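You operate a simulated robot arm through the tools that you are given. There is no shell and no other tool. Be economical: measure what you need, move in short steps, check, and stop when the job is done.

You run a simulated robot arm. Do the job below in one go: nothing can be reset, and whatever is moved stays where it is left.

Task
Reset the tripped blue amp head and bring it back to PLAY.
Fine: standby and power off before the reset button; PLAY only once READY is lit; do not trip it again; leave the knobs and the long teal plug.

It is judged by the outcome, as a careful person would: the job done as asked, and still so three seconds after it is handed in. It fails if anything else is knocked over, pushed out of place, dropped, spilled or broken.

Robot
A 6-joint arm with a two-finger gripper, on a carriage that runs on a rail from [-1.137, 0.007] to [1.203, -0.007] (x, y) and turns from -3.403 to 2.391 rad about z. Base frame: it is fixed where the carriage stands at the start and does not move with it; the origin is on the floor, on the carriage's upright axis, x ahead of it, y to its left, z up; the surface under the hand at the start is at about z = 0.74. Lengths are in m, angles in rad, forces in N, time in s.
With the tool pointing down near the work surface it reaches from about 0.56 to 0.96 m from the robot's upright axis, wherever it stands. Its first joint turns from -2.897 to 2.897 rad. Places, roughly: green power button of the blue amp head [0.7, -0.3, 0.9]; long teal plug (3x3x9 cm) [0.9, -0.5, 1]; ohm knob of the blue amp head [0.8, -0.5, 1]; reset button of the blue amp head [0.7, -0.5, 1]; standby switch of the blue amp head [0.6, -0.4, 0.9]; volume knob of the blue amp head [0.9, -0.3, 0.9]. Payload 2.54 kg.
Tool frame: the origin (TCP) lies between the finger pads and is the grasp point; the fingertips stand 0.023 m ahead of it; z points along the fingers, y is the line along which they close. Largest opening 0.126 m; the body of the gripper starts 0.082 m behind the TCP.
Orientation is that of the tool frame in the base frame, as a unit quaternion [w, x, y, z]. With the fingers straight down and closing along the base's y, the tool's x points along the base's -x, its y along +y and its z along -z.

Tools
- The arm moves only by the tool servo_tool. Its argument "targets" is a list of rows, each a list of 3 entries, a list of its own where there are three numbers: the shift along the tool's x, y, z in units of 25 mm (1.0 is 25 mm), then the turn, a rotation vector about the tool's x, y, z in units of 8 degrees (1.0 is 8 degrees), then the opening, from 0 (shut) to 1 (fully open). In form: [[[tx, ty, tz], [rx, ry, rz], hand], ...]. A call has 1 to 20 rows; each row shifts and turns the commanded pose from where the row before left it, along the tool's axes as they then stand. A call with a number of a shift or a turn outside -1 to 1 is refused whole. Rows are played at 5 a second. More than 0.05 m and 0.15 rad between two rows, or a gripper value outside its range, and nothing of the call is played. Where a pose cannot be reached the arm comes as near as it can. A force on the tool above 70 N (or 10 N above the force at the start of the call, whichever is more), or a blocked arm, ends the call early, and 0.2 s more pass. Each finger halts on what it meets, pressing with about 34 N; the grip force reading is that of the motor and also rises with nothing between the fingers. The clock runs only during rows and for 0.2 s after the last one: add rows that do not move to give the fingers time. It gives the time, the measured TCP pose, the force on the tool (base axes), the opening and the grip force at its end, in the units of the frame above (readings bear some noise), with the torque about the TCP (base axes, N m) and any sound that the robot's microphone picked up, and new pictures: "show" is both (left out), scene, wrist or none.
- Cameras (640 x 400 px; columns grow to the right, rows downward): "scene" is now at [0.0694, 0.175, 1.5634]; the picture's right is [-0.23, -0.97, 0.00], its down [-0.58, 0.14, -0.80] and it looks along [0.78, -0.19, -0.59] (base axes); focal length 240 px, centre (320, 200). "wrist" rides on the gripper at [0.082, 0.014, -0.122] in the tool frame; the picture's right is [-0.17, 0.99, 0.00], its down [-0.79, -0.13, -0.60] and it looks along [-0.59, -0.10, 0.80] (tool axes); focal length 243 px, centre (320, 200). There is no depth. A picture from a camera that has moved, and an enlarged one, comes with that camera's place and axes in the base frame and with its lens. The place of the scene camera against the robot may be out by one fixed shift of up to 0.025 m in any direction.
- lift_body(by): slides the trunk up (or, below 0, down) by that many m; the arm and the scene camera ride with it, the base frame stays. It gives what a move gives, with no picture.
- drive_base(legs): drives the robot by 1 to 6 legs, each [ahead, left, turn to the left] in m, m and rad, along the robot's own axes; the way and the turn of a leg run together, so that a leg with both is an arc; at most 1.5 m and 3.142 rad a leg. The arm and the cameras ride along, it lands a little off, and it stops where it bumps. It keeps to its track: a leg is cut to what the track allows. It gives what a move gives, and a new picture of the scene camera.
- head_to(pan, tilt): turns the head with the scene camera to pan (to the left, within 2.094 rad either way) and tilt (down, from -0.506 to 1.204), counted from straight ahead of the robot. It gives what a move gives, and a new picture of the scene camera.
- zoom(camera, box): a new picture of the part [left, top, right, bottom] of that camera's present view, enlarged. The clock stands still meanwhile.
- hand_in(): hands the job in; it is judged then, once.

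Go step by step. Nothing tells you exact positions but the pictures and the camera data: compare them with the known pose of the tool, close in by small moves and look again before you grip or let go. The budget is 120 turns and 260 pictures, counting those below and the enlarged ones. Unless the task says otherwise, let go and move clear before handing in, and close with one line.

The tools are called after "Call:" as name(argument=value, ...) on one line, values as JSON. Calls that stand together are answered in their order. servo_tool: Moves the arm, as the interface text tells. Its arguments: {"type":"object","properties":{"targets":{"type":"array"},"show":{"type":"string","enum":["both","scene","wrist","none"]}},"required":["targets"]} The other tools are called the same way: lift_body (by) slides the trunk up or down; drive_base (legs) drives the base; head_to (pan, tilt) turns the head that bears the scene camera; zoom (camera, box) takes an enlarged picture of a part of a camera's view; hand_in () hands the job in.

At the start:

```text
t: 0.0
tcp_pos: [0.3546, -0.3433, 1.3346]
ee_rot: [0.0, 0.0, 1.0, 0.0]
ft_force: [0.2, -1.0, 0.2]
wrist_torque: [0.01, 0.01, -0.02]
width: 0.1259
finger_force: 0.0
trunk travel left (down, up): [-0.35, 0.14]
robot x, y, heading: [-0.0012, 0.0008, 0.002]
head pan, tilt: [-2.1, 0.7]
```

scene: 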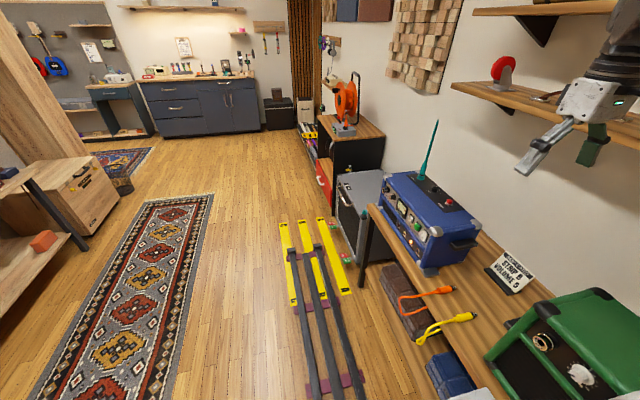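
wrist: 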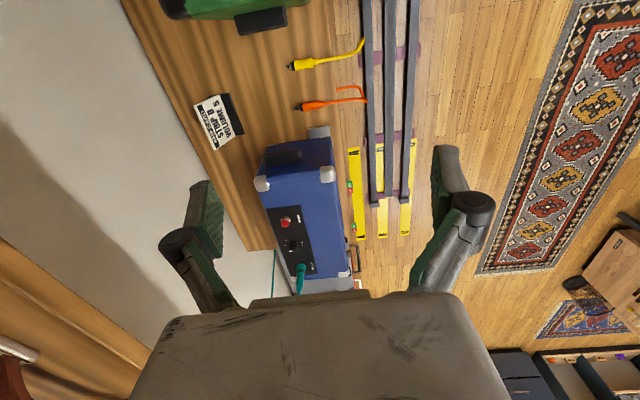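

The blue amp head sits on the bench, with its front panel facing left in the scene view. I'll zoom in to read the controls.

Call:
zoom(camera="scene", box=[360, 160, 500, 280])

Call:
zoom(camera="wrist", box=[240, 130, 370, 300])

Call:
zoom(camera="scene", box=[470, 230, 560, 300])

```text
3.33 times, centred on (430, 220) of scene
camera zoom: at [0.0694, 0.175, 1.5634], right [-0.23, -0.97, 0.0], down [-0.58, 0.14, -0.8], along [0.78, -0.19, -0.59], focal length 801 px, centre (-47, 133)
```

zoom: 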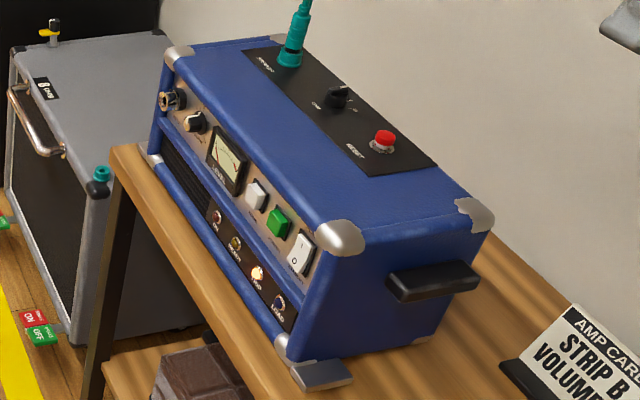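

```text
2.35 times, centred on (305, 215) of wrist
camera zoom: at [0.2729, -0.3293, 1.4553], right [0.17, 0.99, 0.0], down [0.79, -0.13, 0.6], along [0.59, -0.1, -0.8], focal length 571 px, centre (355, 165)
```

zoom: 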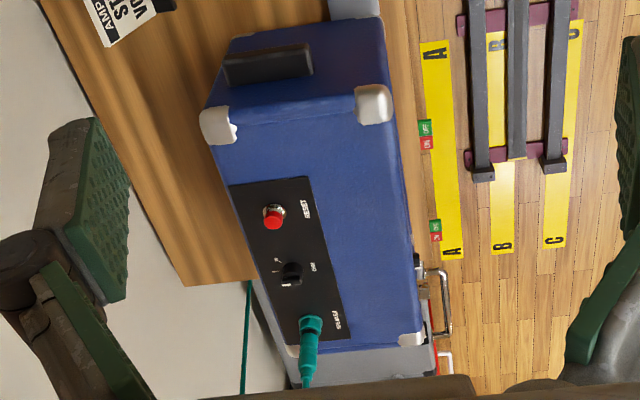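

```text
5.71 times, centred on (515, 265) of scene
camera zoom: at [0.0694, 0.175, 1.5634], right [-0.23, -0.97, 0.0], down [-0.58, 0.14, -0.8], along [0.78, -0.19, -0.59], focal length 1374 px, centre (-794, -171)
```

zoom: 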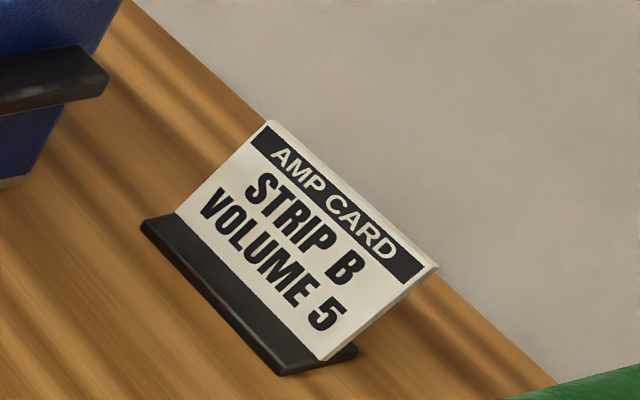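

Call:
zoom(camera="scene", box=[390, 180, 460, 260])

Call:
zoom(camera="scene", box=[405, 205, 435, 225])

Call:
zoom(camera="scene", box=[400, 203, 430, 233])

```text
5.00 times, centred on (425, 220) of scene
camera zoom: at [0.0694, 0.175, 1.5634], right [-0.23, -0.97, 0.0], down [-0.58, 0.14, -0.8], along [0.78, -0.19, -0.59], focal length 1202 px, centre (-205, 100)
```

zoom: 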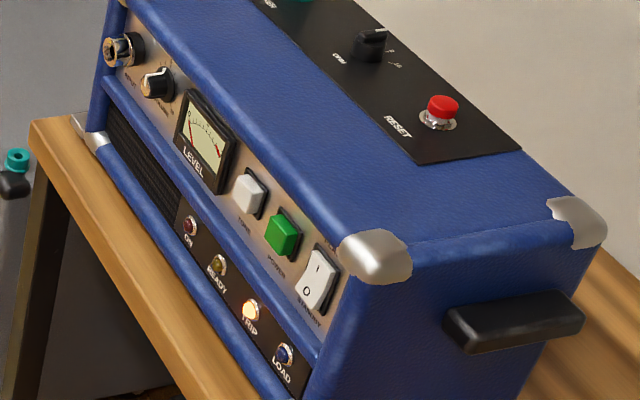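

```text
16.00 times, centred on (420, 215) of scene
camera zoom: at [0.0694, 0.175, 1.5634], right [-0.23, -0.97, 0.0], down [-0.58, 0.14, -0.8], along [0.78, -0.19, -0.59], focal length 3847 px, centre (-1280, -40)
```

zoom: 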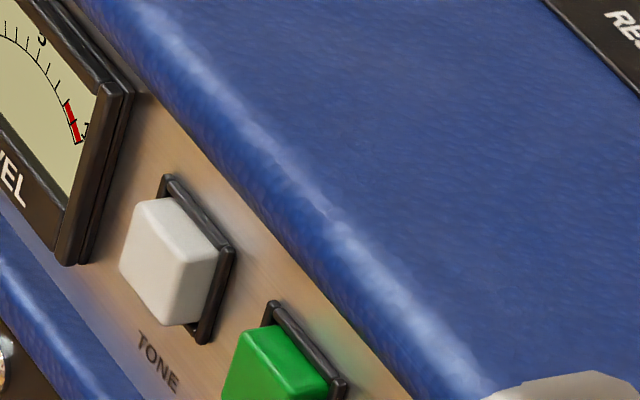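

```text
13.33 times, centred on (415, 218) of scene
camera zoom: at [0.0694, 0.175, 1.5634], right [-0.23, -0.97, 0.0], down [-0.58, 0.14, -0.8], along [0.78, -0.19, -0.59], focal length 3206 px, centre (-947, -40)
```

zoom: 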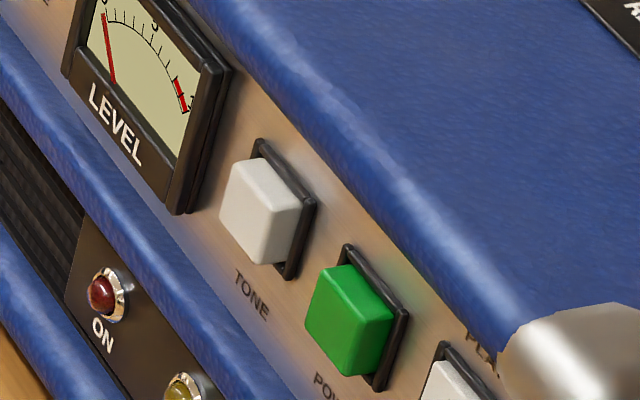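

The front panel faces +y: TONE, green POWER, then the rocker (PLAY up, STANDBY down), with TRIP lit. Next I move the hand in front of the amp with the fingers shut and turn it so the wrist camera sees the panel.

Call:
servo_tool(targets=[[[-0.82, 0.64, 0.78], [0, 0, 0], 0], [[-0.82, 0.64, 0.78], [0, 0, 0], 0], [[-0.82, 0.64, 0.78], [0, 0, 0], 0], [[-0.82, 0.64, 0.78], [0, 0, 0], 0], [[-0.82, 0.64, 0.78], [0, 0, 0], 0], [[-0.82, 0.64, 0.78], [0, 0, 0], 0], [[-0.82, 0.64, 0.78], [0, 0, 0], 0], [[-0.82, 0.64, 0.78], [0, 0, 0], 0], [[-0.82, 0.64, 0.78], [0, 0, 0], 0], [[-0.82, 0.64, 0.78], [0, 0, 0], 0], [[-0.82, 0.64, 0.78], [0, 0, 0], 0], [[-0.82, 0.64, 0.78], [0, 0, 0], 0]], show="none")

Call:
servo_tool(targets=[[[0, 0, 0], [0, 0, -1], 0], [[0, 0, 0], [0, 0, -1], 0], [[0, 0, 0], [0, 0, -1], 0], [[0, 0, 0], [0, 0, -1], 0], [[0, 0, 0], [0, 0, -1], 0], [[0, 0, 0], [0, 0, -1], 0], [[0, 0, 0], [0, 0, -1], 0], [[0, 0, 0], [0, 0, -1], 0], [[0, 0, 0], [0, 0, -1], 0], [[0, 0, 0], [0, 0, -1], 0], [[0, 0, 0], [0, 0, -1], 0], [[0, 0, 0], [0, 0, -0.25], 0], [[0, 0, 0], [0, 1, 0], 0], [[0, 0, 0], [0, 1, 0], 0], [[0, 0, 0], [0, 1, 0], 0], [[0, 0, 0], [0, 1, 0], 0], [[0, 0, 0], [0, 1, 0], 0]])

```text
t: 2.6
tcp_pos: [0.6017, -0.1506, 1.1005]
ee_rot: [0.0, 0.0, 1.0, 0.001]
ft_force: [0.0, 0.3, -0.3]
wrist_torque: [0.0, 0.01, 0.03]
width: 0.0001
finger_force: 28.2
trunk travel left (down, up): [-0.35, 0.14]
robot x, y, heading: [0.0014, 0.0022, 0.0]
head pan, tilt: [-2.1, 0.7]
```

```text
t: 6.2
tcp_pos: [0.5993, -0.1526, 1.0992]
ee_rot: [0.242, 0.665, -0.664, 0.243]
ft_force: [-0.2, 0.3, 0.1]
wrist_torque: [0.0, -0.03, 0.03]
width: 0.0001
finger_force: 28.2
trunk travel left (down, up): [-0.35, 0.14]
robot x, y, heading: [-0.001, 0.0002, 0.004]
head pan, tilt: [-2.1, 0.7]
camera scene: at [-0.0584, 0.1218, 1.558], right [-0.86, 0.5, 0.0], down [0.33, 0.56, -0.77], along [-0.39, -0.66, -0.64], focal length 240 px, centre (320, 200)
camera wrist: at [0.5871, -0.1356, 1.2456], right [-0.99, 0.13, -0.11], down [0.13, 0.99, -0.05], along [0.1, -0.07, -0.99], focal length 243 px, centre (320, 200)
```

scene: 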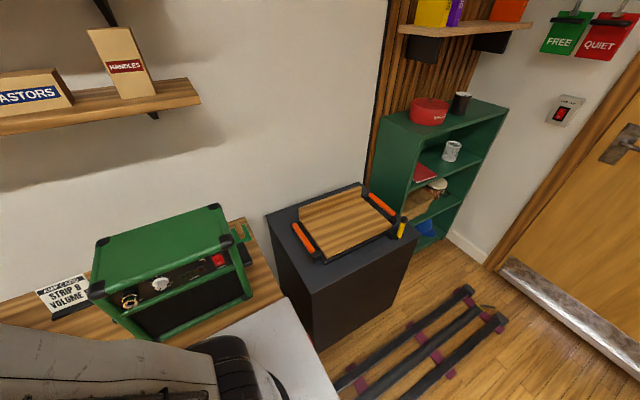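
wrist: 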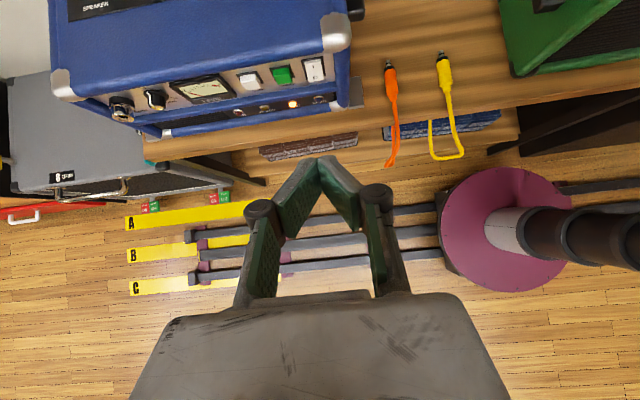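

The panel is visible in the wrist view. I'll aim the scene head at the amp and zoom to locate the buttons.

Call:
head_to(pan=-0.65, tilt=0.65)

Call:
zoom(camera="wrist", box=[210, 40, 360, 130])

```text
t: 7.8
tcp_pos: [0.6005, -0.1525, 1.0993]
ee_rot: [-0.243, -0.664, 0.665, -0.241]
ft_force: [-0.5, 0.1, -0.3]
wrist_torque: [0.02, -0.03, -0.02]
width: 0.0
finger_force: 28.3
trunk travel left (down, up): [-0.35, 0.14]
robot x, y, heading: [-0.0022, 0.0, -0.003]
head pan, tilt: [-0.649, 0.649]
camera scene: at [0.0536, 0.1426, 1.5624], right [-0.61, -0.8, 0.0], down [-0.48, 0.37, -0.8], along [0.63, -0.48, -0.6], focal length 240 px, centre (320, 200)
```

scene: 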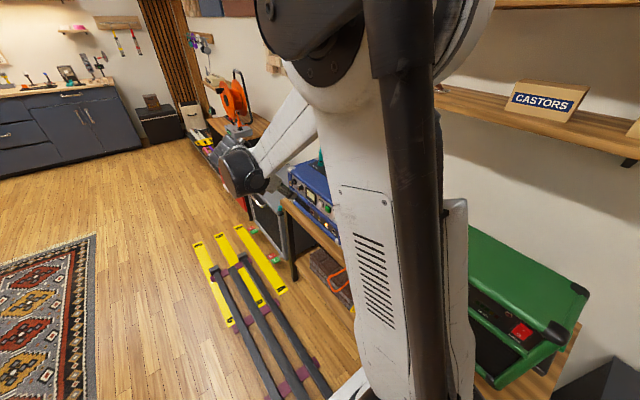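

```text
4.27 times, centred on (285, 85) of wrist
camera zoom: at [0.5873, -0.136, 1.2455], right [-0.99, 0.13, -0.11], down [0.13, 0.99, -0.05], along [0.1, -0.06, -0.99], focal length 1035 px, centre (469, 691)
```

zoom: 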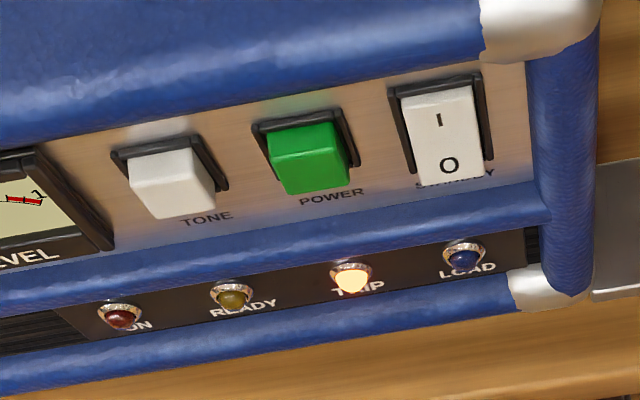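

The rocker's O end sticks out, so it is in PLAY now; the TRIP lamp is lit. I'll tilt the hand to about the panel normal and come to about 5 cm in front of the rocker to look again.

Call:
servo_tool(targets=[[[0, 0, 0], [0, 1, 0], 0], [[0, 0, 0], [0, 1, 0], 0], [[0, 0, 0], [0, 0.5, 0], 0], [[-0.347, -0.02, 0.94], [0, 0, 0], 0], [[-0.347, -0.02, 0.94], [0, 0, 0], 0], [[-0.347, -0.02, 0.94], [0, 0, 0], 0], [[-0.347, -0.02, 0.94], [0, 0, 0], 0], [[-0.347, -0.02, 0.94], [0, 0, 0], 0], [[-0.347, -0.02, 0.94], [0, 0, 0], 0], [[-0.347, -0.02, 0.94], [0, 0, 0], 0]], show="wrist")

Call:
zoom(camera="wrist", box=[220, 20, 400, 200])

```text
t: 10.0
tcp_pos: [0.6046, -0.2626, 0.965]
ee_rot: [0.354, 0.612, -0.612, 0.354]
ft_force: [0.0, -0.1, 0.2]
wrist_torque: [0.02, -0.02, 0.02]
width: 0.0002
finger_force: 28.3
trunk travel left (down, up): [-0.35, 0.14]
robot x, y, heading: [-0.0007, 0.0004, -0.001]
head pan, tilt: [-0.649, 0.649]
camera wrist: at [0.5906, -0.1976, 1.0953], right [-0.99, 0.08, -0.14], down [0.13, 0.91, -0.39], along [0.1, -0.4, -0.91], focal length 243 px, centre (320, 200)
```

wrist: 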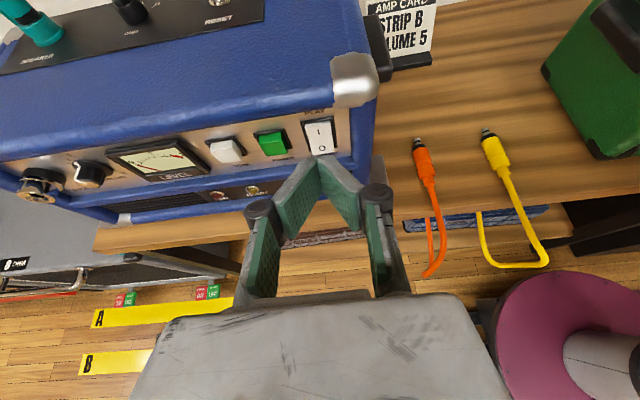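

```text
2.22 times, centred on (310, 110) of wrist
camera zoom: at [0.5906, -0.1976, 1.0953], right [-0.99, 0.08, -0.14], down [0.13, 0.91, -0.39], along [0.1, -0.4, -0.91], focal length 539 px, centre (342, 400)
```

zoom: 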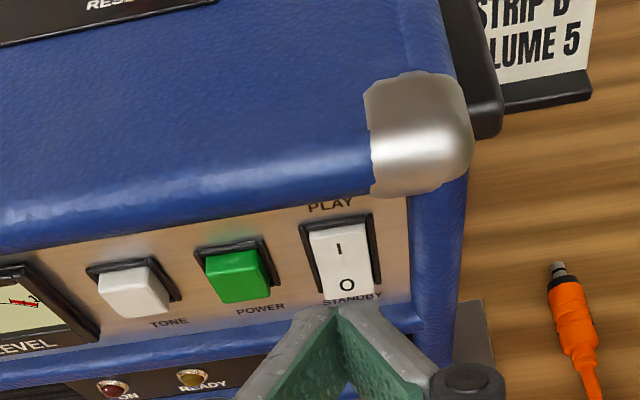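

Triangulated, the rocker is at about (0.607, -0.355, 0.89). I'll slide toward its lower (O) half, stop short and look.

Call:
servo_tool(targets=[[[-0.58, -0.1, 0], [0, 0, 0], 0], [[-0.58, 0, 0], [0, 0, 0], 0], [[0, 0, 0.6], [0, 0, 0], 0], [[0, 0, 0.6], [0, 0, 0], 0], [[0, 0, 0.6], [0, 0, 0], 0]], show="none")

Call:
zoom(camera="wrist", box=[220, 40, 400, 200])

```text
t: 11.2
tcp_pos: [0.6062, -0.2882, 0.9175]
ee_rot: [0.353, 0.613, -0.612, 0.353]
ft_force: [-1.0, 0.2, 0.2]
wrist_torque: [0.01, -0.01, -0.02]
width: 0.0
finger_force: 28.0
trunk travel left (down, up): [-0.35, 0.14]
robot x, y, heading: [-0.0021, 0.0029, -0.002]
head pan, tilt: [-0.649, 0.649]
```

```text
2.50 times, centred on (310, 120) of wrist
camera zoom: at [0.5935, -0.2229, 1.0497], right [-0.99, 0.08, -0.14], down [0.13, 0.91, -0.39], along [0.1, -0.4, -0.91], focal length 606 px, centre (345, 400)
```

zoom: 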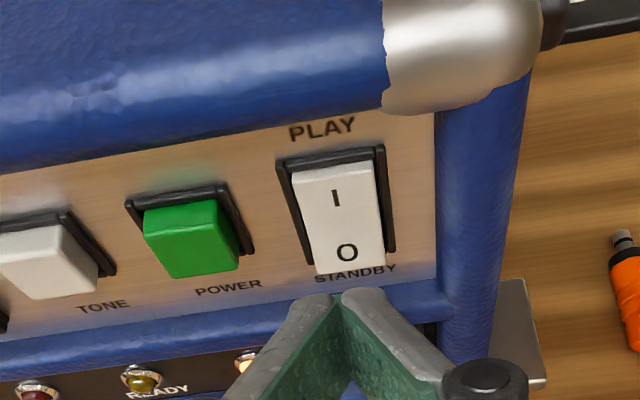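

The rocker's O half is roughly straight ahead and a little above the tip line. I'll press forward in small steps and listen for the click.

Call:
servo_tool(targets=[[[0.15, 0, 0.4], [0, 0, 0], 0], [[0, 0, 0.4], [0, 0, 0], 0], [[0, 0, 0.2], [0, 0, 0], 0], [[0, 0, 0], [0, 0, 0], 0]], show="none")

Call:
zoom(camera="wrist", box=[220, 40, 400, 200])

```text
t: 12.2
tcp_pos: [0.6065, -0.3118, 0.9091]
ee_rot: [-0.354, -0.612, 0.613, -0.353]
ft_force: [0.0, 0.4, 0.4]
wrist_torque: [-0.01, 0.0, -0.02]
width: 0.0002
finger_force: 28.7
trunk travel left (down, up): [-0.35, 0.14]
robot x, y, heading: [0.002, 0.0033, -0.002]
head pan, tilt: [-0.649, 0.649]
```

```text
2.50 times, centred on (310, 120) of wrist
camera zoom: at [0.5939, -0.247, 1.0403], right [-0.99, 0.08, -0.14], down [0.13, 0.91, -0.39], along [0.1, -0.4, -0.91], focal length 606 px, centre (345, 400)
```

zoom: 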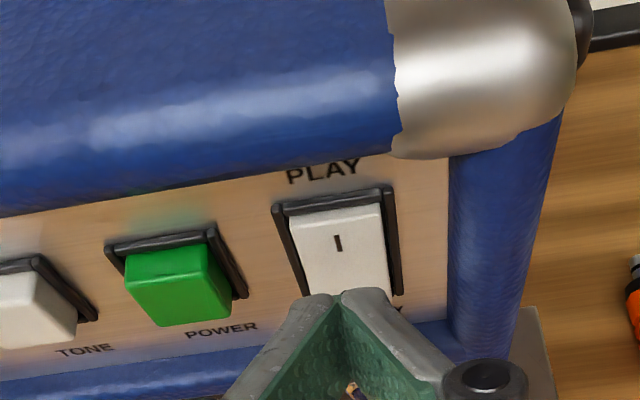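

Close to contact at the O half, well aligned. I continue pressing in small steps.

Call:
servo_tool(targets=[[[0, 0, 0.16], [0, 0, 0], 0], [[0, 0, 0.16], [0, 0, 0], 0], [[0, 0, 0.16], [0, 0, 0], 0], [[0, 0, 0], [0, 0, 0], 0]], show="none")

Call:
zoom(camera="wrist", box=[220, 40, 400, 200])

```text
t: 13.2
tcp_pos: [0.6071, -0.3218, 0.9029]
ee_rot: [-0.354, -0.612, 0.613, -0.353]
ft_force: [0.6, 0.9, 0.7]
wrist_torque: [-0.01, 0.03, 0.02]
width: 0.0
finger_force: 28.2
trunk travel left (down, up): [-0.35, 0.14]
robot x, y, heading: [0.0004, -0.0004, 0.002]
head pan, tilt: [-0.649, 0.649]
```

```text
2.50 times, centred on (310, 120) of wrist
camera zoom: at [0.5934, -0.2572, 1.0336], right [-0.99, 0.08, -0.14], down [0.13, 0.91, -0.39], along [0.1, -0.4, -0.91], focal length 606 px, centre (345, 400)
```

zoom: 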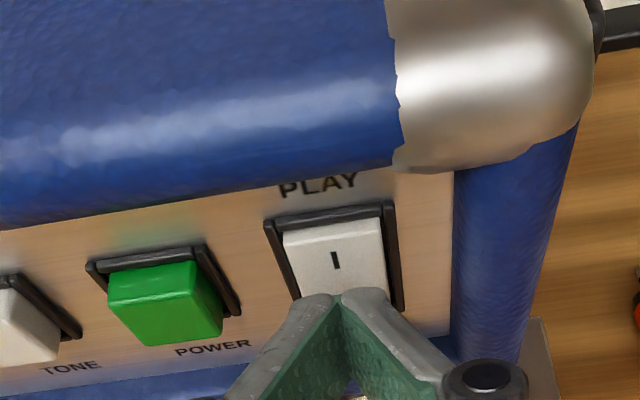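

Call:
servo_tool(targets=[[[0, 0, 0.12], [0, 0, 0], 0], [[0, 0, 0.12], [0, 0, 0], 0], [[0, 0, 0.12], [0, 0, 0], 0], [[0, 0, 0], [0, 0, 0], 0]], show="none")

Call:
zoom(camera="wrist", box=[220, 40, 400, 200])

```text
t: 14.2
tcp_pos: [0.6059, -0.3319, 0.8965]
ee_rot: [-0.354, -0.612, 0.613, -0.353]
ft_force: [-1.4, 16.8, 4.2]
wrist_torque: [-0.09, 0.05, -0.03]
width: 0.0062
finger_force: 28.3
trunk travel left (down, up): [-0.35, 0.14]
robot x, y, heading: [0.0014, 0.0026, -0.001]
head pan, tilt: [-0.649, 0.649]
```

```text
2.50 times, centred on (310, 120) of wrist
camera zoom: at [0.5926, -0.2659, 1.0282], right [-0.99, 0.08, -0.14], down [0.13, 0.91, -0.39], along [0.1, -0.4, -0.91], focal length 606 px, centre (345, 400)
```

zoom: 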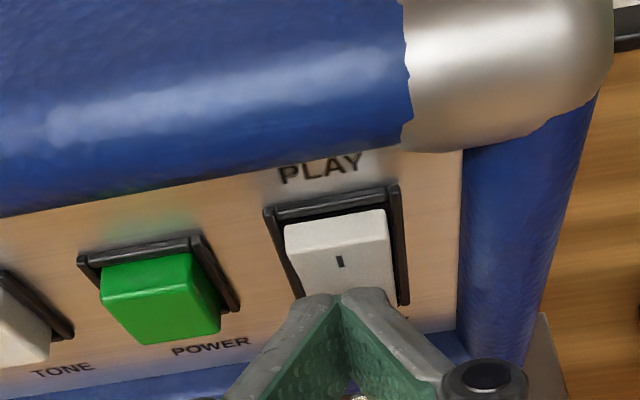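

The rocker's top now stands out, so it seems flipped. I back off and check.

Call:
servo_tool(targets=[[[0, 0, -0.5], [0, 0, 0], 0], [[0, 0, -0.8], [0, 0, 0], 0], [[0, 0, -0.8], [0, 0, 0], 0]], show="none")

Call:
zoom(camera="wrist", box=[220, 40, 400, 200])

```text
t: 15.0
tcp_pos: [0.605, -0.2852, 0.923]
ee_rot: [-0.354, -0.612, 0.612, -0.354]
ft_force: [0.6, -0.2, 0.3]
wrist_torque: [0.0, 0.0, 0.03]
width: 0.0
finger_force: 28.5
trunk travel left (down, up): [-0.35, 0.14]
robot x, y, heading: [-0.0009, -0.0014, 0.001]
head pan, tilt: [-0.649, 0.649]
```

```text
2.50 times, centred on (310, 120) of wrist
camera zoom: at [0.5921, -0.2193, 1.0546], right [-0.99, 0.08, -0.14], down [0.13, 0.91, -0.39], along [0.1, -0.4, -0.91], focal length 606 px, centre (345, 400)
```

zoom: 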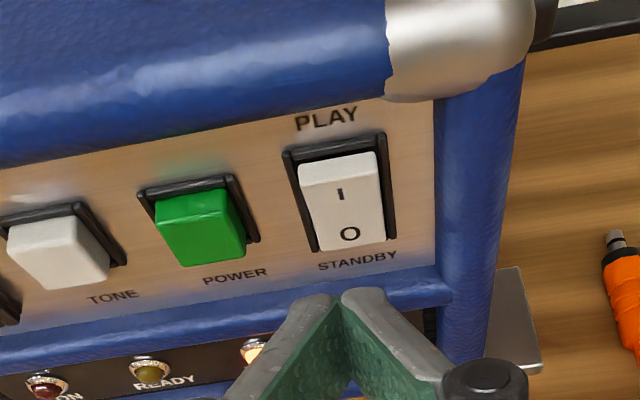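

Standby is set. Now I shift about 4.6 cm in +x to line up with the green POWER button.

Call:
servo_tool(targets=[[[0, -0.93, 0], [0, 0, 0], 0], [[0.1, -0.93, 0], [0, 0, 0], 0], [[0, 0, 0.8], [0, 0, 0], 0]], show="none")

Call:
zoom(camera="wrist", box=[220, 40, 400, 200])

```text
t: 15.8
tcp_pos: [0.6516, -0.3023, 0.9152]
ee_rot: [0.353, 0.613, -0.612, 0.354]
ft_force: [-0.3, 0.0, 0.4]
wrist_torque: [0.0, -0.01, 0.03]
width: 0.0
finger_force: 29.1
trunk travel left (down, up): [-0.35, 0.14]
robot x, y, heading: [0.0031, -0.002, -0.007]
head pan, tilt: [-0.649, 0.649]
```

```text
2.50 times, centred on (310, 120) of wrist
camera zoom: at [0.6381, -0.2378, 1.0464], right [-0.99, 0.08, -0.14], down [0.13, 0.91, -0.39], along [0.1, -0.4, -0.91], focal length 606 px, centre (345, 400)
```

zoom: 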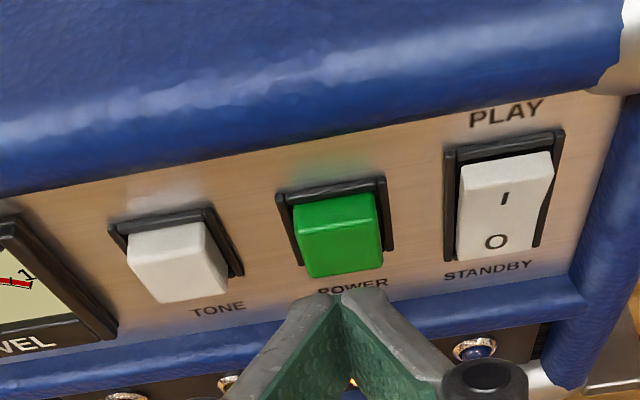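

Call:
servo_tool(targets=[[[0.1, 0, 0.3], [0, 0, 0], 0], [[0, 0, 0.2], [0, 0, 0], 0], [[0, 0, 0.15], [0, 0, 0], 0], [[0, 0, 0], [0, 0, 0], 0]], show="none")

Call:
zoom(camera="wrist", box=[220, 40, 400, 200])

```text
t: 16.8
tcp_pos: [0.6524, -0.317, 0.9095]
ee_rot: [0.353, 0.613, -0.612, 0.354]
ft_force: [0.7, -0.7, -0.4]
wrist_torque: [0.03, -0.02, 0.01]
width: 0.0
finger_force: 28.5
trunk travel left (down, up): [-0.35, 0.14]
robot x, y, heading: [0.002, -0.0019, -0.0]
head pan, tilt: [-0.649, 0.649]
```

```text
2.50 times, centred on (310, 120) of wrist
camera zoom: at [0.6389, -0.2533, 1.0411], right [-0.99, 0.08, -0.14], down [0.13, 0.91, -0.39], along [0.1, -0.4, -0.91], focal length 606 px, centre (345, 400)
```

zoom: 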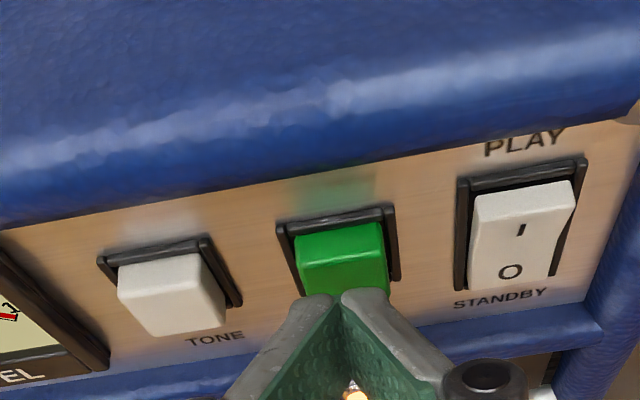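

Call:
servo_tool(targets=[[[0.12, 0, 0.12], [0, 0, 0], 0], [[0, 0, 0.12], [0, 0, 0], 0], [[0, 0, 0.12], [0, 0, 0], 0], [[0, 0, 0], [0, 0, 0], 0]], show="none")

Call:
zoom(camera="wrist", box=[220, 40, 400, 200])

```text
t: 17.8
tcp_pos: [0.653, -0.3284, 0.907]
ee_rot: [-0.354, -0.612, 0.612, -0.354]
ft_force: [0.6, 1.2, 0.7]
wrist_torque: [-0.02, -0.02, 0.0]
width: 0.0059
finger_force: 28.4
trunk travel left (down, up): [-0.35, 0.14]
robot x, y, heading: [-0.0011, 0.0039, 0.003]
head pan, tilt: [-0.649, 0.649]
```

```text
2.50 times, centred on (310, 120) of wrist
camera zoom: at [0.6397, -0.2624, 1.0392], right [-0.99, 0.08, -0.14], down [0.13, 0.91, -0.39], along [0.1, -0.4, -0.91], focal length 606 px, centre (345, 400)
```

zoom: 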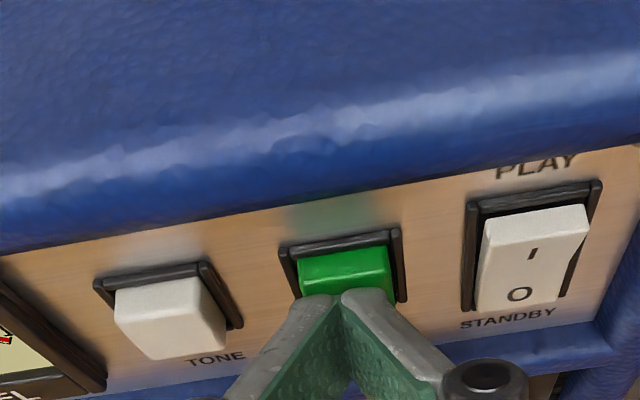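

Call:
servo_tool(targets=[[[0, 0, 0.1], [0, 0, 0], 0], [[0, 0, 0.1], [0, 0, 0], 0], [[0, 0, 0], [0, 0, 0], 0]], show="none")

Call:
zoom(camera="wrist", box=[220, 40, 400, 200])

```text
t: 18.6
tcp_pos: [0.6528, -0.3311, 0.9063]
ee_rot: [0.354, 0.612, -0.612, 0.354]
ft_force: [-0.1, 3.9, 0.1]
wrist_torque: [0.01, 0.01, -0.02]
width: 0.0058
finger_force: 28.0
trunk travel left (down, up): [-0.35, 0.14]
robot x, y, heading: [0.0001, 0.0007, 0.0]
head pan, tilt: [-0.649, 0.649]
heard: click
```

```text
2.50 times, centred on (310, 120) of wrist
camera zoom: at [0.6397, -0.2666, 1.0373], right [-0.99, 0.08, -0.14], down [0.13, 0.91, -0.39], along [0.1, -0.4, -0.91], focal length 606 px, centre (345, 400)
```

zoom: 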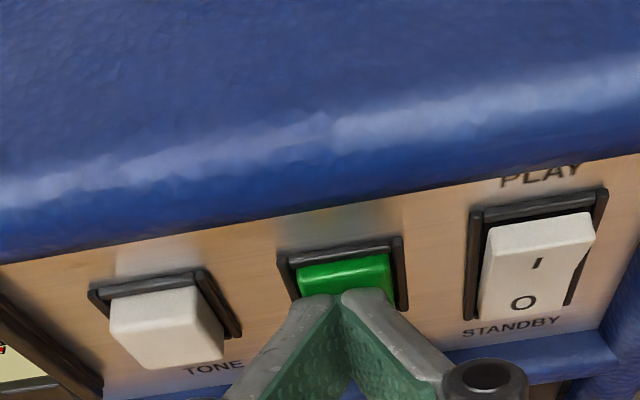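

Click heard. I withdraw and check the button and lamps.

Call:
servo_tool(targets=[[[0, 0, -0.5], [0, 0, 0], 0], [[0, 0, -0.8], [0, 0, 0], 0], [[0, 0, -1], [0, 0, 0], 0], [[0, 0, -1], [0, 0, 0], 0], [[0, 0, -1], [0, 0, 0], 0]], show="none")

Call:
zoom(camera="wrist", box=[200, 20, 400, 200])

```text
t: 19.8
tcp_pos: [0.6523, -0.2381, 0.9581]
ee_rot: [-0.354, -0.612, 0.613, -0.353]
ft_force: [-0.6, -0.5, -0.3]
wrist_torque: [-0.04, -0.02, 0.0]
width: 0.0004
finger_force: 28.1
trunk travel left (down, up): [-0.35, 0.14]
robot x, y, heading: [-0.002, 0.0018, 0.005]
head pan, tilt: [-0.649, 0.649]
```

```text
2.22 times, centred on (300, 110) of wrist
camera zoom: at [0.6398, -0.1733, 1.0905], right [-0.99, 0.08, -0.14], down [0.13, 0.91, -0.39], along [0.1, -0.4, -0.91], focal length 539 px, centre (364, 400)
```

zoom: 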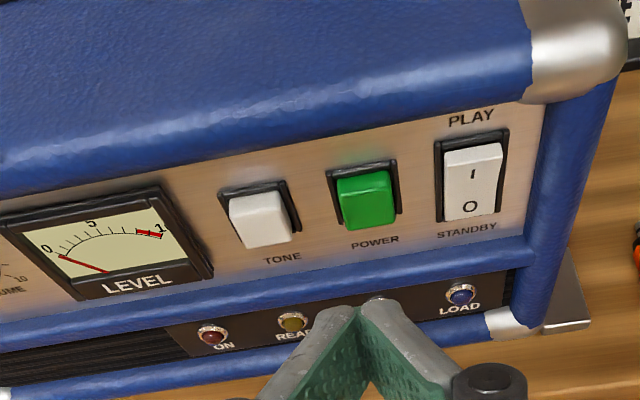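

The TRIP lamp looks to be out but is partly hidden. I'll raise the hand, tilt it more downward and move over the top panel, checking the lamps on the way.

Call:
servo_tool(targets=[[[0, 0, -1], [0, 0, 0], 0], [[0.33, -0.17, -0.91], [0, -1, 0], 0], [[0.33, -0.17, -0.91], [0, -1, 0], 0], [[0.33, -0.17, -0.91], [0, -1, 0], 0], [[0.33, -0.17, -0.91], [0, -1, 0], 0], [[0.33, -0.17, -0.91], [0, -1, 0], 0], [[0.33, -0.17, -0.91], [0, 0, 0], 0]], show="wrist")

```text
t: 21.4
tcp_pos: [0.6762, -0.1677, 1.1044]
ee_rot: [-0.123, -0.696, 0.697, -0.122]
ft_force: [0.0, 0.5, 0.1]
wrist_torque: [0.05, 0.01, 0.01]
width: 0.0
finger_force: 28.3
trunk travel left (down, up): [-0.35, 0.14]
robot x, y, heading: [0.0022, 0.0014, 0.002]
head pan, tilt: [-0.649, 0.649]
camera wrist: at [0.6633, -0.2033, 1.2467], right [-0.99, 0.16, -0.06], down [0.13, 0.95, 0.29], along [0.1, 0.28, -0.95], focal length 243 px, centre (320, 200)
```

wrist: 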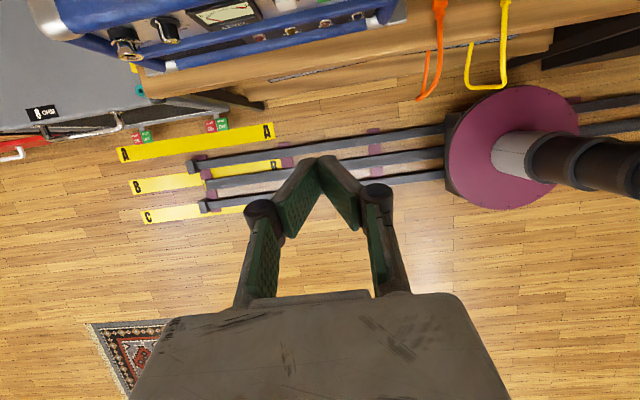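

Call:
zoom(camera="wrist", box=[180, 0, 420, 70])

Call:
servo_tool(targets=[[[0.87, 0, 0.317], [0, 0, 0], 0], [[0.87, 0, 0.317], [0, 0, 0], 0], [[0.87, 0, 0.317], [0, 0, 0], 0], [[0.87, 0, 0.317], [0, 0, 0], 0], [[0.87, 0, 0.317], [0, 0, 0], 0], [[0.87, 0, 0.317], [0, 0, 0], 0], [[0.87, 0, 0.317], [0, 0, 0], 0], [[0.87, 0, 0.317], [0, 0, 0], 0]], show="wrist")

```text
2.67 times, centred on (300, 35) of wrist
camera zoom: at [0.6633, -0.2033, 1.2467], right [-0.99, 0.16, -0.06], down [0.13, 0.95, 0.29], along [0.1, 0.28, -0.95], focal length 647 px, centre (373, 640)
```

zoom: 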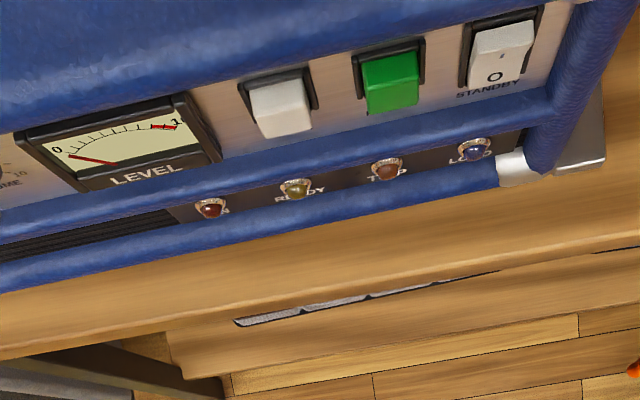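

```text
t: 23.2
tcp_pos: [0.6769, -0.3538, 1.1055]
ee_rot: [-0.123, -0.696, 0.697, -0.123]
ft_force: [0.3, 0.6, 0.3]
wrist_torque: [-0.01, -0.01, 0.0]
width: 0.0
finger_force: 29.0
trunk travel left (down, up): [-0.35, 0.14]
robot x, y, heading: [-0.0036, 0.0003, 0.002]
head pan, tilt: [-0.649, 0.649]
camera wrist: at [0.6643, -0.388, 1.2469], right [-0.99, 0.16, -0.06], down [0.13, 0.95, 0.29], along [0.1, 0.28, -0.96], focal length 243 px, centre (320, 200)
```

wrist: 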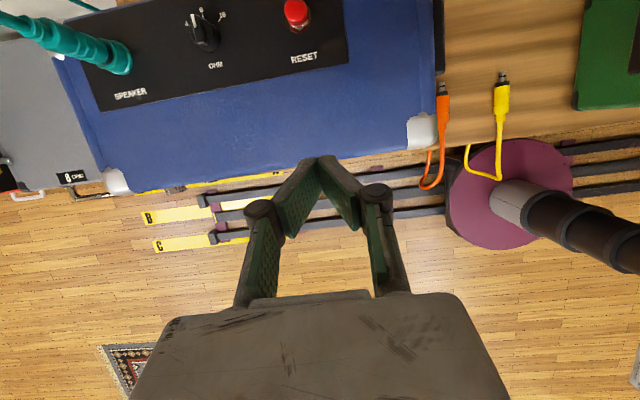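

TRIP is out with power off. Next I move above the RESET button at about (0.686, -0.492, 0.98).

Call:
servo_tool(targets=[[[0.725, -0.053, 0.583], [0, 0, 0], 0], [[0.725, -0.053, 0.583], [0, 0, 0], 0], [[0.725, -0.053, 0.583], [0, 0, 0], 0], [[0.725, -0.053, 0.583], [0, 0, 0], 0], [[0.725, -0.053, 0.583], [0, 0, 0], 0], [[0.725, -0.053, 0.583], [0, 0, 0], 0]], show="none")

Call:
zoom(camera="wrist", box=[200, 40, 440, 200])

```text
t: 24.6
tcp_pos: [0.6874, -0.486, 1.0607]
ee_rot: [0.123, 0.696, -0.696, 0.122]
ft_force: [0.6, -0.3, 0.2]
wrist_torque: [-0.01, 0.01, 0.0]
width: 0.0
finger_force: 28.2
trunk travel left (down, up): [-0.35, 0.14]
robot x, y, heading: [-0.0027, 0.0007, -0.0]
head pan, tilt: [-0.649, 0.649]
```

```text
2.50 times, centred on (320, 120) of wrist
camera zoom: at [0.6741, -0.5209, 1.2027], right [-0.99, 0.16, -0.06], down [0.13, 0.95, 0.29], along [0.1, 0.28, -0.95], focal length 606 px, centre (320, 400)
```

zoom: 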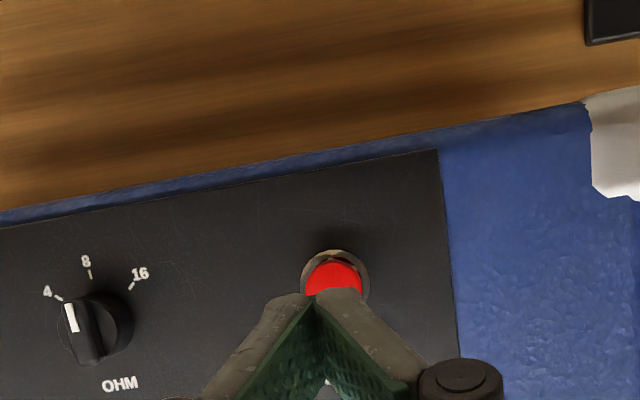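

Call:
servo_tool(targets=[[[-0.04, 0.06, 0.55], [0, 0, 0], 0], [[-0.19, 0, 0.52], [0, 0, 0], 0], [[-0.15, 0, 0.4], [0, 0, 0], 0], [[0, 0, 0], [0, 0, 0], 0]], show="none")

Call:
zoom(camera="wrist", box=[200, 40, 440, 200])

```text
t: 25.6
tcp_pos: [0.6831, -0.4891, 1.0212]
ee_rot: [-0.123, -0.696, 0.697, -0.122]
ft_force: [-0.3, 0.0, 0.7]
wrist_torque: [0.05, -0.02, -0.02]
width: 0.0002
finger_force: 28.4
trunk travel left (down, up): [-0.35, 0.14]
robot x, y, heading: [0.0003, 0.0008, -0.003]
head pan, tilt: [-0.649, 0.649]
```

```text
2.50 times, centred on (320, 120) of wrist
camera zoom: at [0.6707, -0.524, 1.1637], right [-0.99, 0.16, -0.06], down [0.13, 0.95, 0.29], along [0.1, 0.28, -0.96], focal length 606 px, centre (320, 400)
```

zoom: 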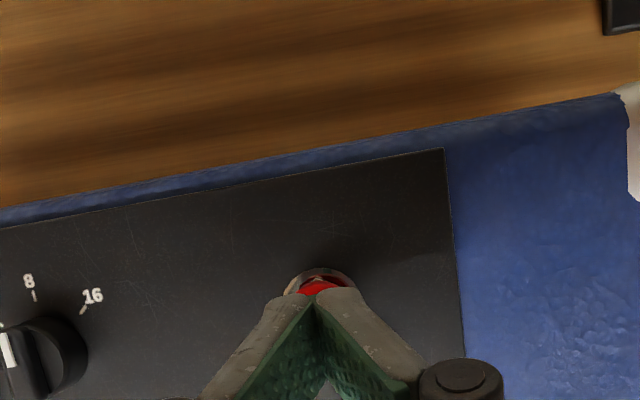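

Aligned above the button; now pressing straight down in small steps.

Call:
servo_tool(targets=[[[-0.07, 0, 0.19], [0, 0, 0], 0], [[-0.07, 0, 0.19], [0, 0, 0], 0], [[-0.07, 0, 0.19], [0, 0, 0], 0], [[0, 0, 0], [0, 0, 0], 0]], show="none")

Call:
zoom(camera="wrist", box=[200, 40, 440, 200])

```text
t: 26.6
tcp_pos: [0.6833, -0.4886, 1.0059]
ee_rot: [0.123, 0.697, -0.696, 0.123]
ft_force: [-0.1, -0.2, 1.2]
wrist_torque: [0.0, 0.0, -0.01]
width: 0.0
finger_force: 28.5
trunk travel left (down, up): [-0.35, 0.14]
robot x, y, heading: [-0.0009, -0.0009, -0.001]
head pan, tilt: [-0.649, 0.649]
```

```text
2.50 times, centred on (320, 120) of wrist
camera zoom: at [0.6709, -0.5242, 1.1478], right [-0.99, 0.16, -0.06], down [0.13, 0.95, 0.29], along [0.1, 0.28, -0.96], focal length 606 px, centre (320, 400)
```

zoom: 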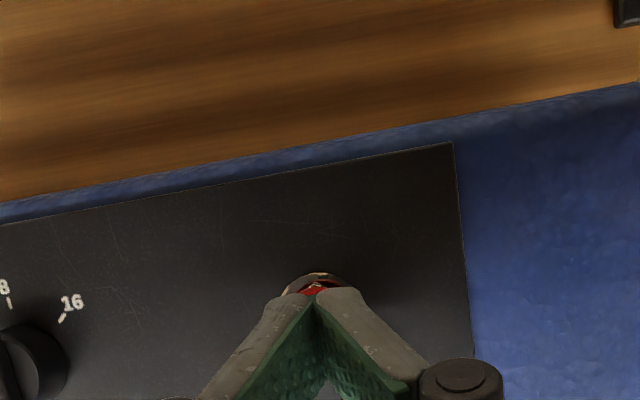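

Call:
servo_tool(targets=[[[-0.045, 0, 0.12], [0, 0, 0], 0], [[-0.045, 0, 0.12], [0, 0, 0], 0], [[0, 0, 0], [0, 0, 0], 0]], show="none")

```text
t: 27.4
tcp_pos: [0.6843, -0.49, 1.0008]
ee_rot: [0.123, 0.696, -0.696, 0.123]
ft_force: [0.5, 1.7, 1.4]
wrist_torque: [0.03, -0.04, 0.0]
width: 0.0002
finger_force: 28.2
trunk travel left (down, up): [-0.35, 0.14]
robot x, y, heading: [-0.0011, 0.0005, 0.0]
head pan, tilt: [-0.649, 0.649]
```

Call:
servo_tool(targets=[[[-0.045, 0, 0.12], [0, 0, 0], 0], [[-0.03, 0, 0.08], [0, 0, 0], 0], [[0, 0, 0], [0, 0, 0], 0]], show="none")

Call:
zoom(camera="wrist", box=[200, 40, 440, 200])

```text
t: 28.2
tcp_pos: [0.6836, -0.4893, 0.9973]
ee_rot: [-0.123, -0.696, 0.697, -0.123]
ft_force: [10.8, -5.3, 38.5]
wrist_torque: [-0.08, -0.47, -0.03]
width: 0.0059
finger_force: 28.4
trunk travel left (down, up): [-0.35, 0.14]
robot x, y, heading: [-0.004, 0.0025, -0.005]
head pan, tilt: [-0.649, 0.649]
```

```text
2.50 times, centred on (320, 120) of wrist
camera zoom: at [0.6703, -0.5234, 1.1396], right [-0.99, 0.15, -0.06], down [0.13, 0.95, 0.29], along [0.1, 0.28, -0.96], focal length 606 px, centre (320, 400)
```

zoom: 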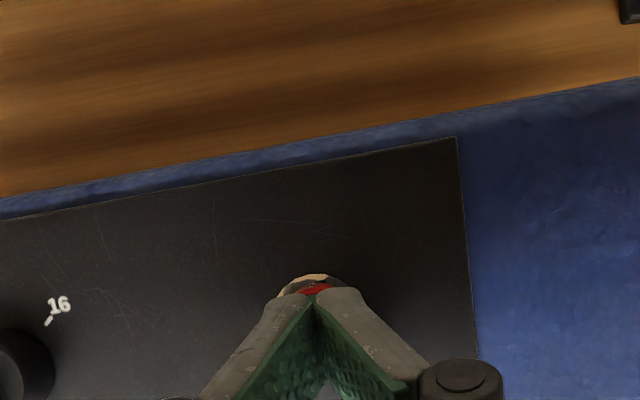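

High force without a click: the tilted tip probably landed on the bezel. I'll lift, turn the tool vertical and look again.

Call:
servo_tool(targets=[[[0.17, 0, -0.47], [0, 0, 0], 0], [[0.34, 0, -0.94], [0, 0, 0], 0], [[0, 0, 0], [0, -1, 0], 0], [[0, 0, 0], [0, -1, 0], 0], [[0, 0, 0], [0, -0.5, 0], 0]], show="none")

Call:
zoom(camera="wrist", box=[200, 40, 440, 200])

```text
t: 29.4
tcp_pos: [0.6846, -0.4898, 1.0316]
ee_rot: [0.0, -0.707, 0.707, 0.0]
ft_force: [-0.5, 0.1, 0.8]
wrist_torque: [-0.01, 0.01, 0.01]
width: 0.0
finger_force: 28.1
trunk travel left (down, up): [-0.35, 0.14]
robot x, y, heading: [0.0005, 0.0023, -0.003]
head pan, tilt: [-0.649, 0.649]
```

```text
2.50 times, centred on (320, 120) of wrist
camera zoom: at [0.6712, -0.5709, 1.153], right [-0.99, 0.17, 0.0], down [0.13, 0.79, 0.6], along [0.1, 0.59, -0.8], focal length 606 px, centre (320, 400)
```

zoom: 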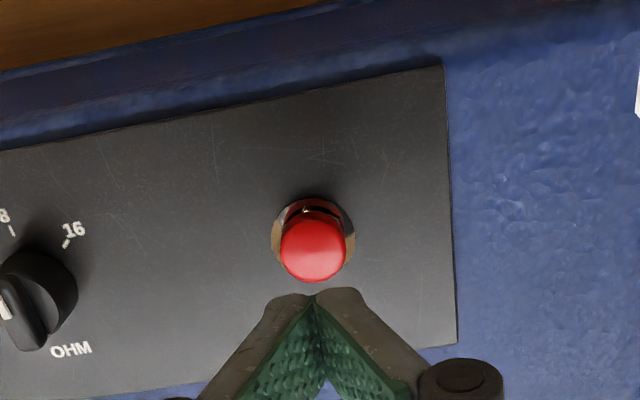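

The button's centre is about 12 mm further back (y ≈ -0.502). I shift there and press vertically.

Call:
servo_tool(targets=[[[0.48, 0, 0], [0, 0, 0], 0], [[0, 0, 0.4], [0, 0, 0], 0], [[0, 0, 0.2], [0, 0, 0], 0], [[0, 0, 0], [0, 0, 0], 0]], show="none")

Call:
zoom(camera="wrist", box=[200, 40, 440, 200])

```text
t: 30.4
tcp_pos: [0.6836, -0.5008, 1.0176]
ee_rot: [0.0, -0.707, 0.707, 0.0]
ft_force: [0.1, -0.3, 0.3]
wrist_torque: [-0.03, 0.0, -0.03]
width: 0.0002
finger_force: 27.9
trunk travel left (down, up): [-0.35, 0.14]
robot x, y, heading: [0.0012, 0.0016, -0.003]
head pan, tilt: [-0.649, 0.649]
```

```text
2.50 times, centred on (320, 120) of wrist
camera zoom: at [0.6706, -0.5826, 1.1385], right [-0.99, 0.17, 0.0], down [0.13, 0.79, 0.6], along [0.1, 0.59, -0.8], focal length 606 px, centre (320, 400)
```

zoom: 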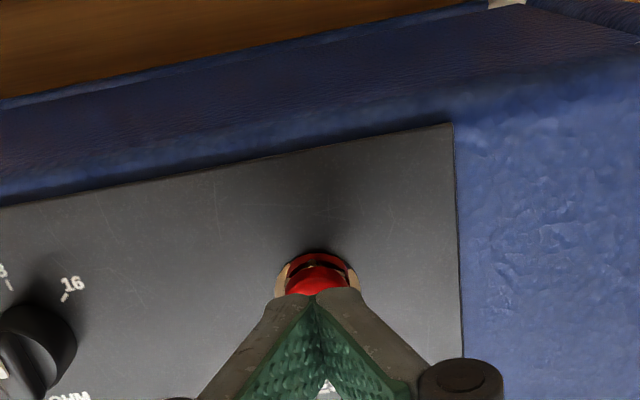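

Call:
servo_tool(targets=[[[0, 0, 0.2], [0, 0, 0], 0], [[0, 0, 0.16], [0, 0, 0], 0], [[0, 0, 0.1], [0, 0, 0], 0], [[0, 0, 0], [0, 0, 0], 0]], show="none")

Call:
zoom(camera="wrist", box=[200, 40, 440, 200])

```text
t: 31.4
tcp_pos: [0.6842, -0.5008, 1.0053]
ee_rot: [0.0, 0.707, -0.707, 0.0]
ft_force: [-0.7, 0.0, -0.4]
wrist_torque: [0.0, 0.0, -0.02]
width: 0.0001
finger_force: 28.9
trunk travel left (down, up): [-0.35, 0.14]
robot x, y, heading: [0.001, -0.0017, 0.0]
head pan, tilt: [-0.649, 0.649]
```

```text
2.50 times, centred on (320, 120) of wrist
camera zoom: at [0.6706, -0.5828, 1.1271], right [-0.99, 0.17, 0.0], down [0.13, 0.79, 0.6], along [0.1, 0.59, -0.8], focal length 606 px, centre (320, 400)
```

zoom: 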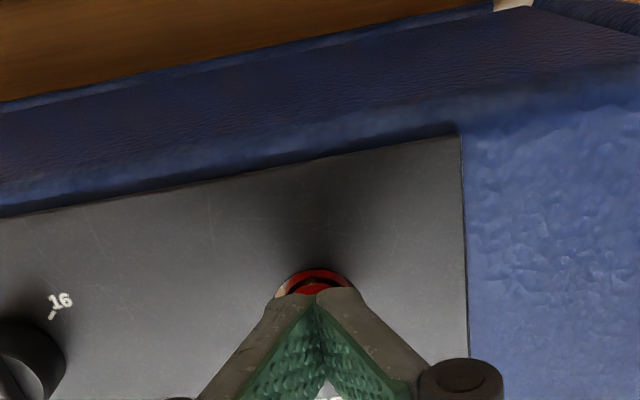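

Call:
servo_tool(targets=[[[0, 0, 0.12], [0, 0, 0], 0], [[0, 0, 0.12], [0, 0, 0], 0], [[0, 0, 0], [0, 0, 0], 0]], show="none")

Call:
servo_tool(targets=[[[0, 0, 0.1], [0, 0, 0], 0], [[0, 0, 0], [0, 0, 0], 0]], show="none")

Call:
zoom(camera="wrist", box=[200, 40, 440, 200])

```text
t: 32.2
tcp_pos: [0.6823, -0.5018, 0.9991]
ee_rot: [0.0, -0.707, 0.707, 0.0]
ft_force: [-0.3, 0.6, -0.4]
wrist_torque: [0.03, 0.01, -0.01]
width: 0.0
finger_force: 28.2
trunk travel left (down, up): [-0.35, 0.14]
robot x, y, heading: [-0.0043, -0.0009, 0.004]
head pan, tilt: [-0.649, 0.649]
```

```text
t: 32.8
tcp_pos: [0.6835, -0.5008, 0.9971]
ee_rot: [0.0, 0.707, -0.707, 0.0]
ft_force: [0.4, -0.1, 2.5]
wrist_torque: [0.02, -0.04, 0.01]
width: 0.0062
finger_force: 28.1
trunk travel left (down, up): [-0.35, 0.14]
robot x, y, heading: [0.0016, 0.0023, 0.001]
head pan, tilt: [-0.649, 0.649]
```

```text
2.50 times, centred on (320, 120) of wrist
camera zoom: at [0.6707, -0.5825, 1.1186], right [-0.99, 0.17, 0.0], down [0.13, 0.79, 0.6], along [0.1, 0.59, -0.8], focal length 606 px, centre (320, 400)
```

zoom: 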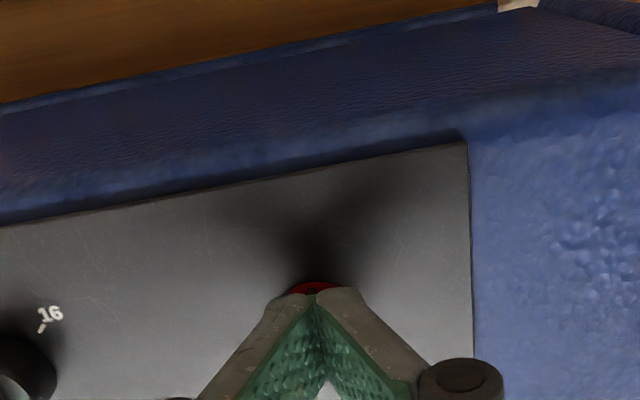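

Call:
servo_tool(targets=[[[0, 0, 0.1], [0, 0, 0], 0], [[0, 0, 0], [0, 0, 0], 0]], show="none")

Call:
servo_tool(targets=[[[0, 0, 0.1], [0, 0, 0], 0], [[0, 0, 0], [0, 0, 0], 0]], show="none")

```text
t: 33.4
tcp_pos: [0.683, -0.5014, 0.9959]
ee_rot: [0.0, -0.707, 0.707, -0.001]
ft_force: [5.0, -3.9, 23.6]
wrist_torque: [0.0, -0.11, -0.01]
width: 0.0059
finger_force: 28.1
trunk travel left (down, up): [-0.35, 0.14]
robot x, y, heading: [-0.0039, 0.0022, 0.004]
head pan, tilt: [-0.649, 0.649]
```

```text
t: 34.0
tcp_pos: [0.6826, -0.501, 0.9955]
ee_rot: [0.0, 0.707, -0.707, 0.001]
ft_force: [15.4, -14.4, 60.4]
wrist_torque: [-0.1, -0.32, -0.06]
width: 0.0062
finger_force: 28.4
trunk travel left (down, up): [-0.35, 0.14]
robot x, y, heading: [-0.001, -0.0022, 0.002]
head pan, tilt: [-0.649, 0.649]
```

Call:
servo_tool(targets=[[[0, 0, -0.4], [0, 0, 0], 0], [[0, 0, -0.8], [0, 0, 0], 0], [[-0.5, 0, -0.8], [0, 0, 0], 0]], show="none")

Call:
zoom(camera="wrist", box=[280, 70, 370, 160])

```text
t: 34.8
tcp_pos: [0.6837, -0.4875, 1.0434]
ee_rot: [0.0, 0.707, -0.707, 0.001]
ft_force: [-0.2, 0.6, -0.6]
wrist_torque: [0.07, 0.01, 0.0]
width: 0.0001
finger_force: 28.5
trunk travel left (down, up): [-0.35, 0.14]
robot x, y, heading: [-0.0023, 0.0029, 0.002]
head pan, tilt: [-0.649, 0.649]
```

```text
4.44 times, centred on (325, 115) of wrist
camera zoom: at [0.6706, -0.569, 1.1646], right [-0.99, 0.17, 0.0], down [0.13, 0.79, 0.6], along [0.1, 0.59, -0.8], focal length 1078 px, centre (298, 578)
```

zoom: 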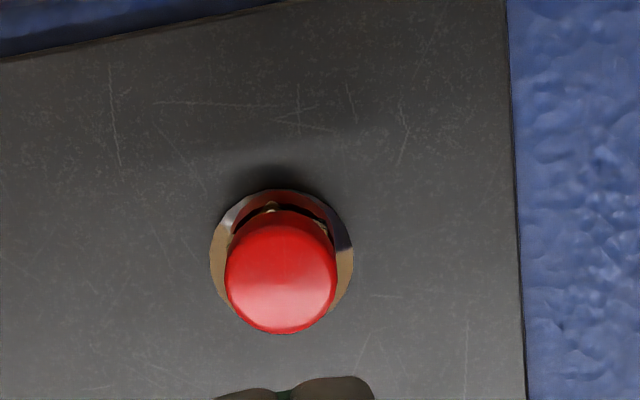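

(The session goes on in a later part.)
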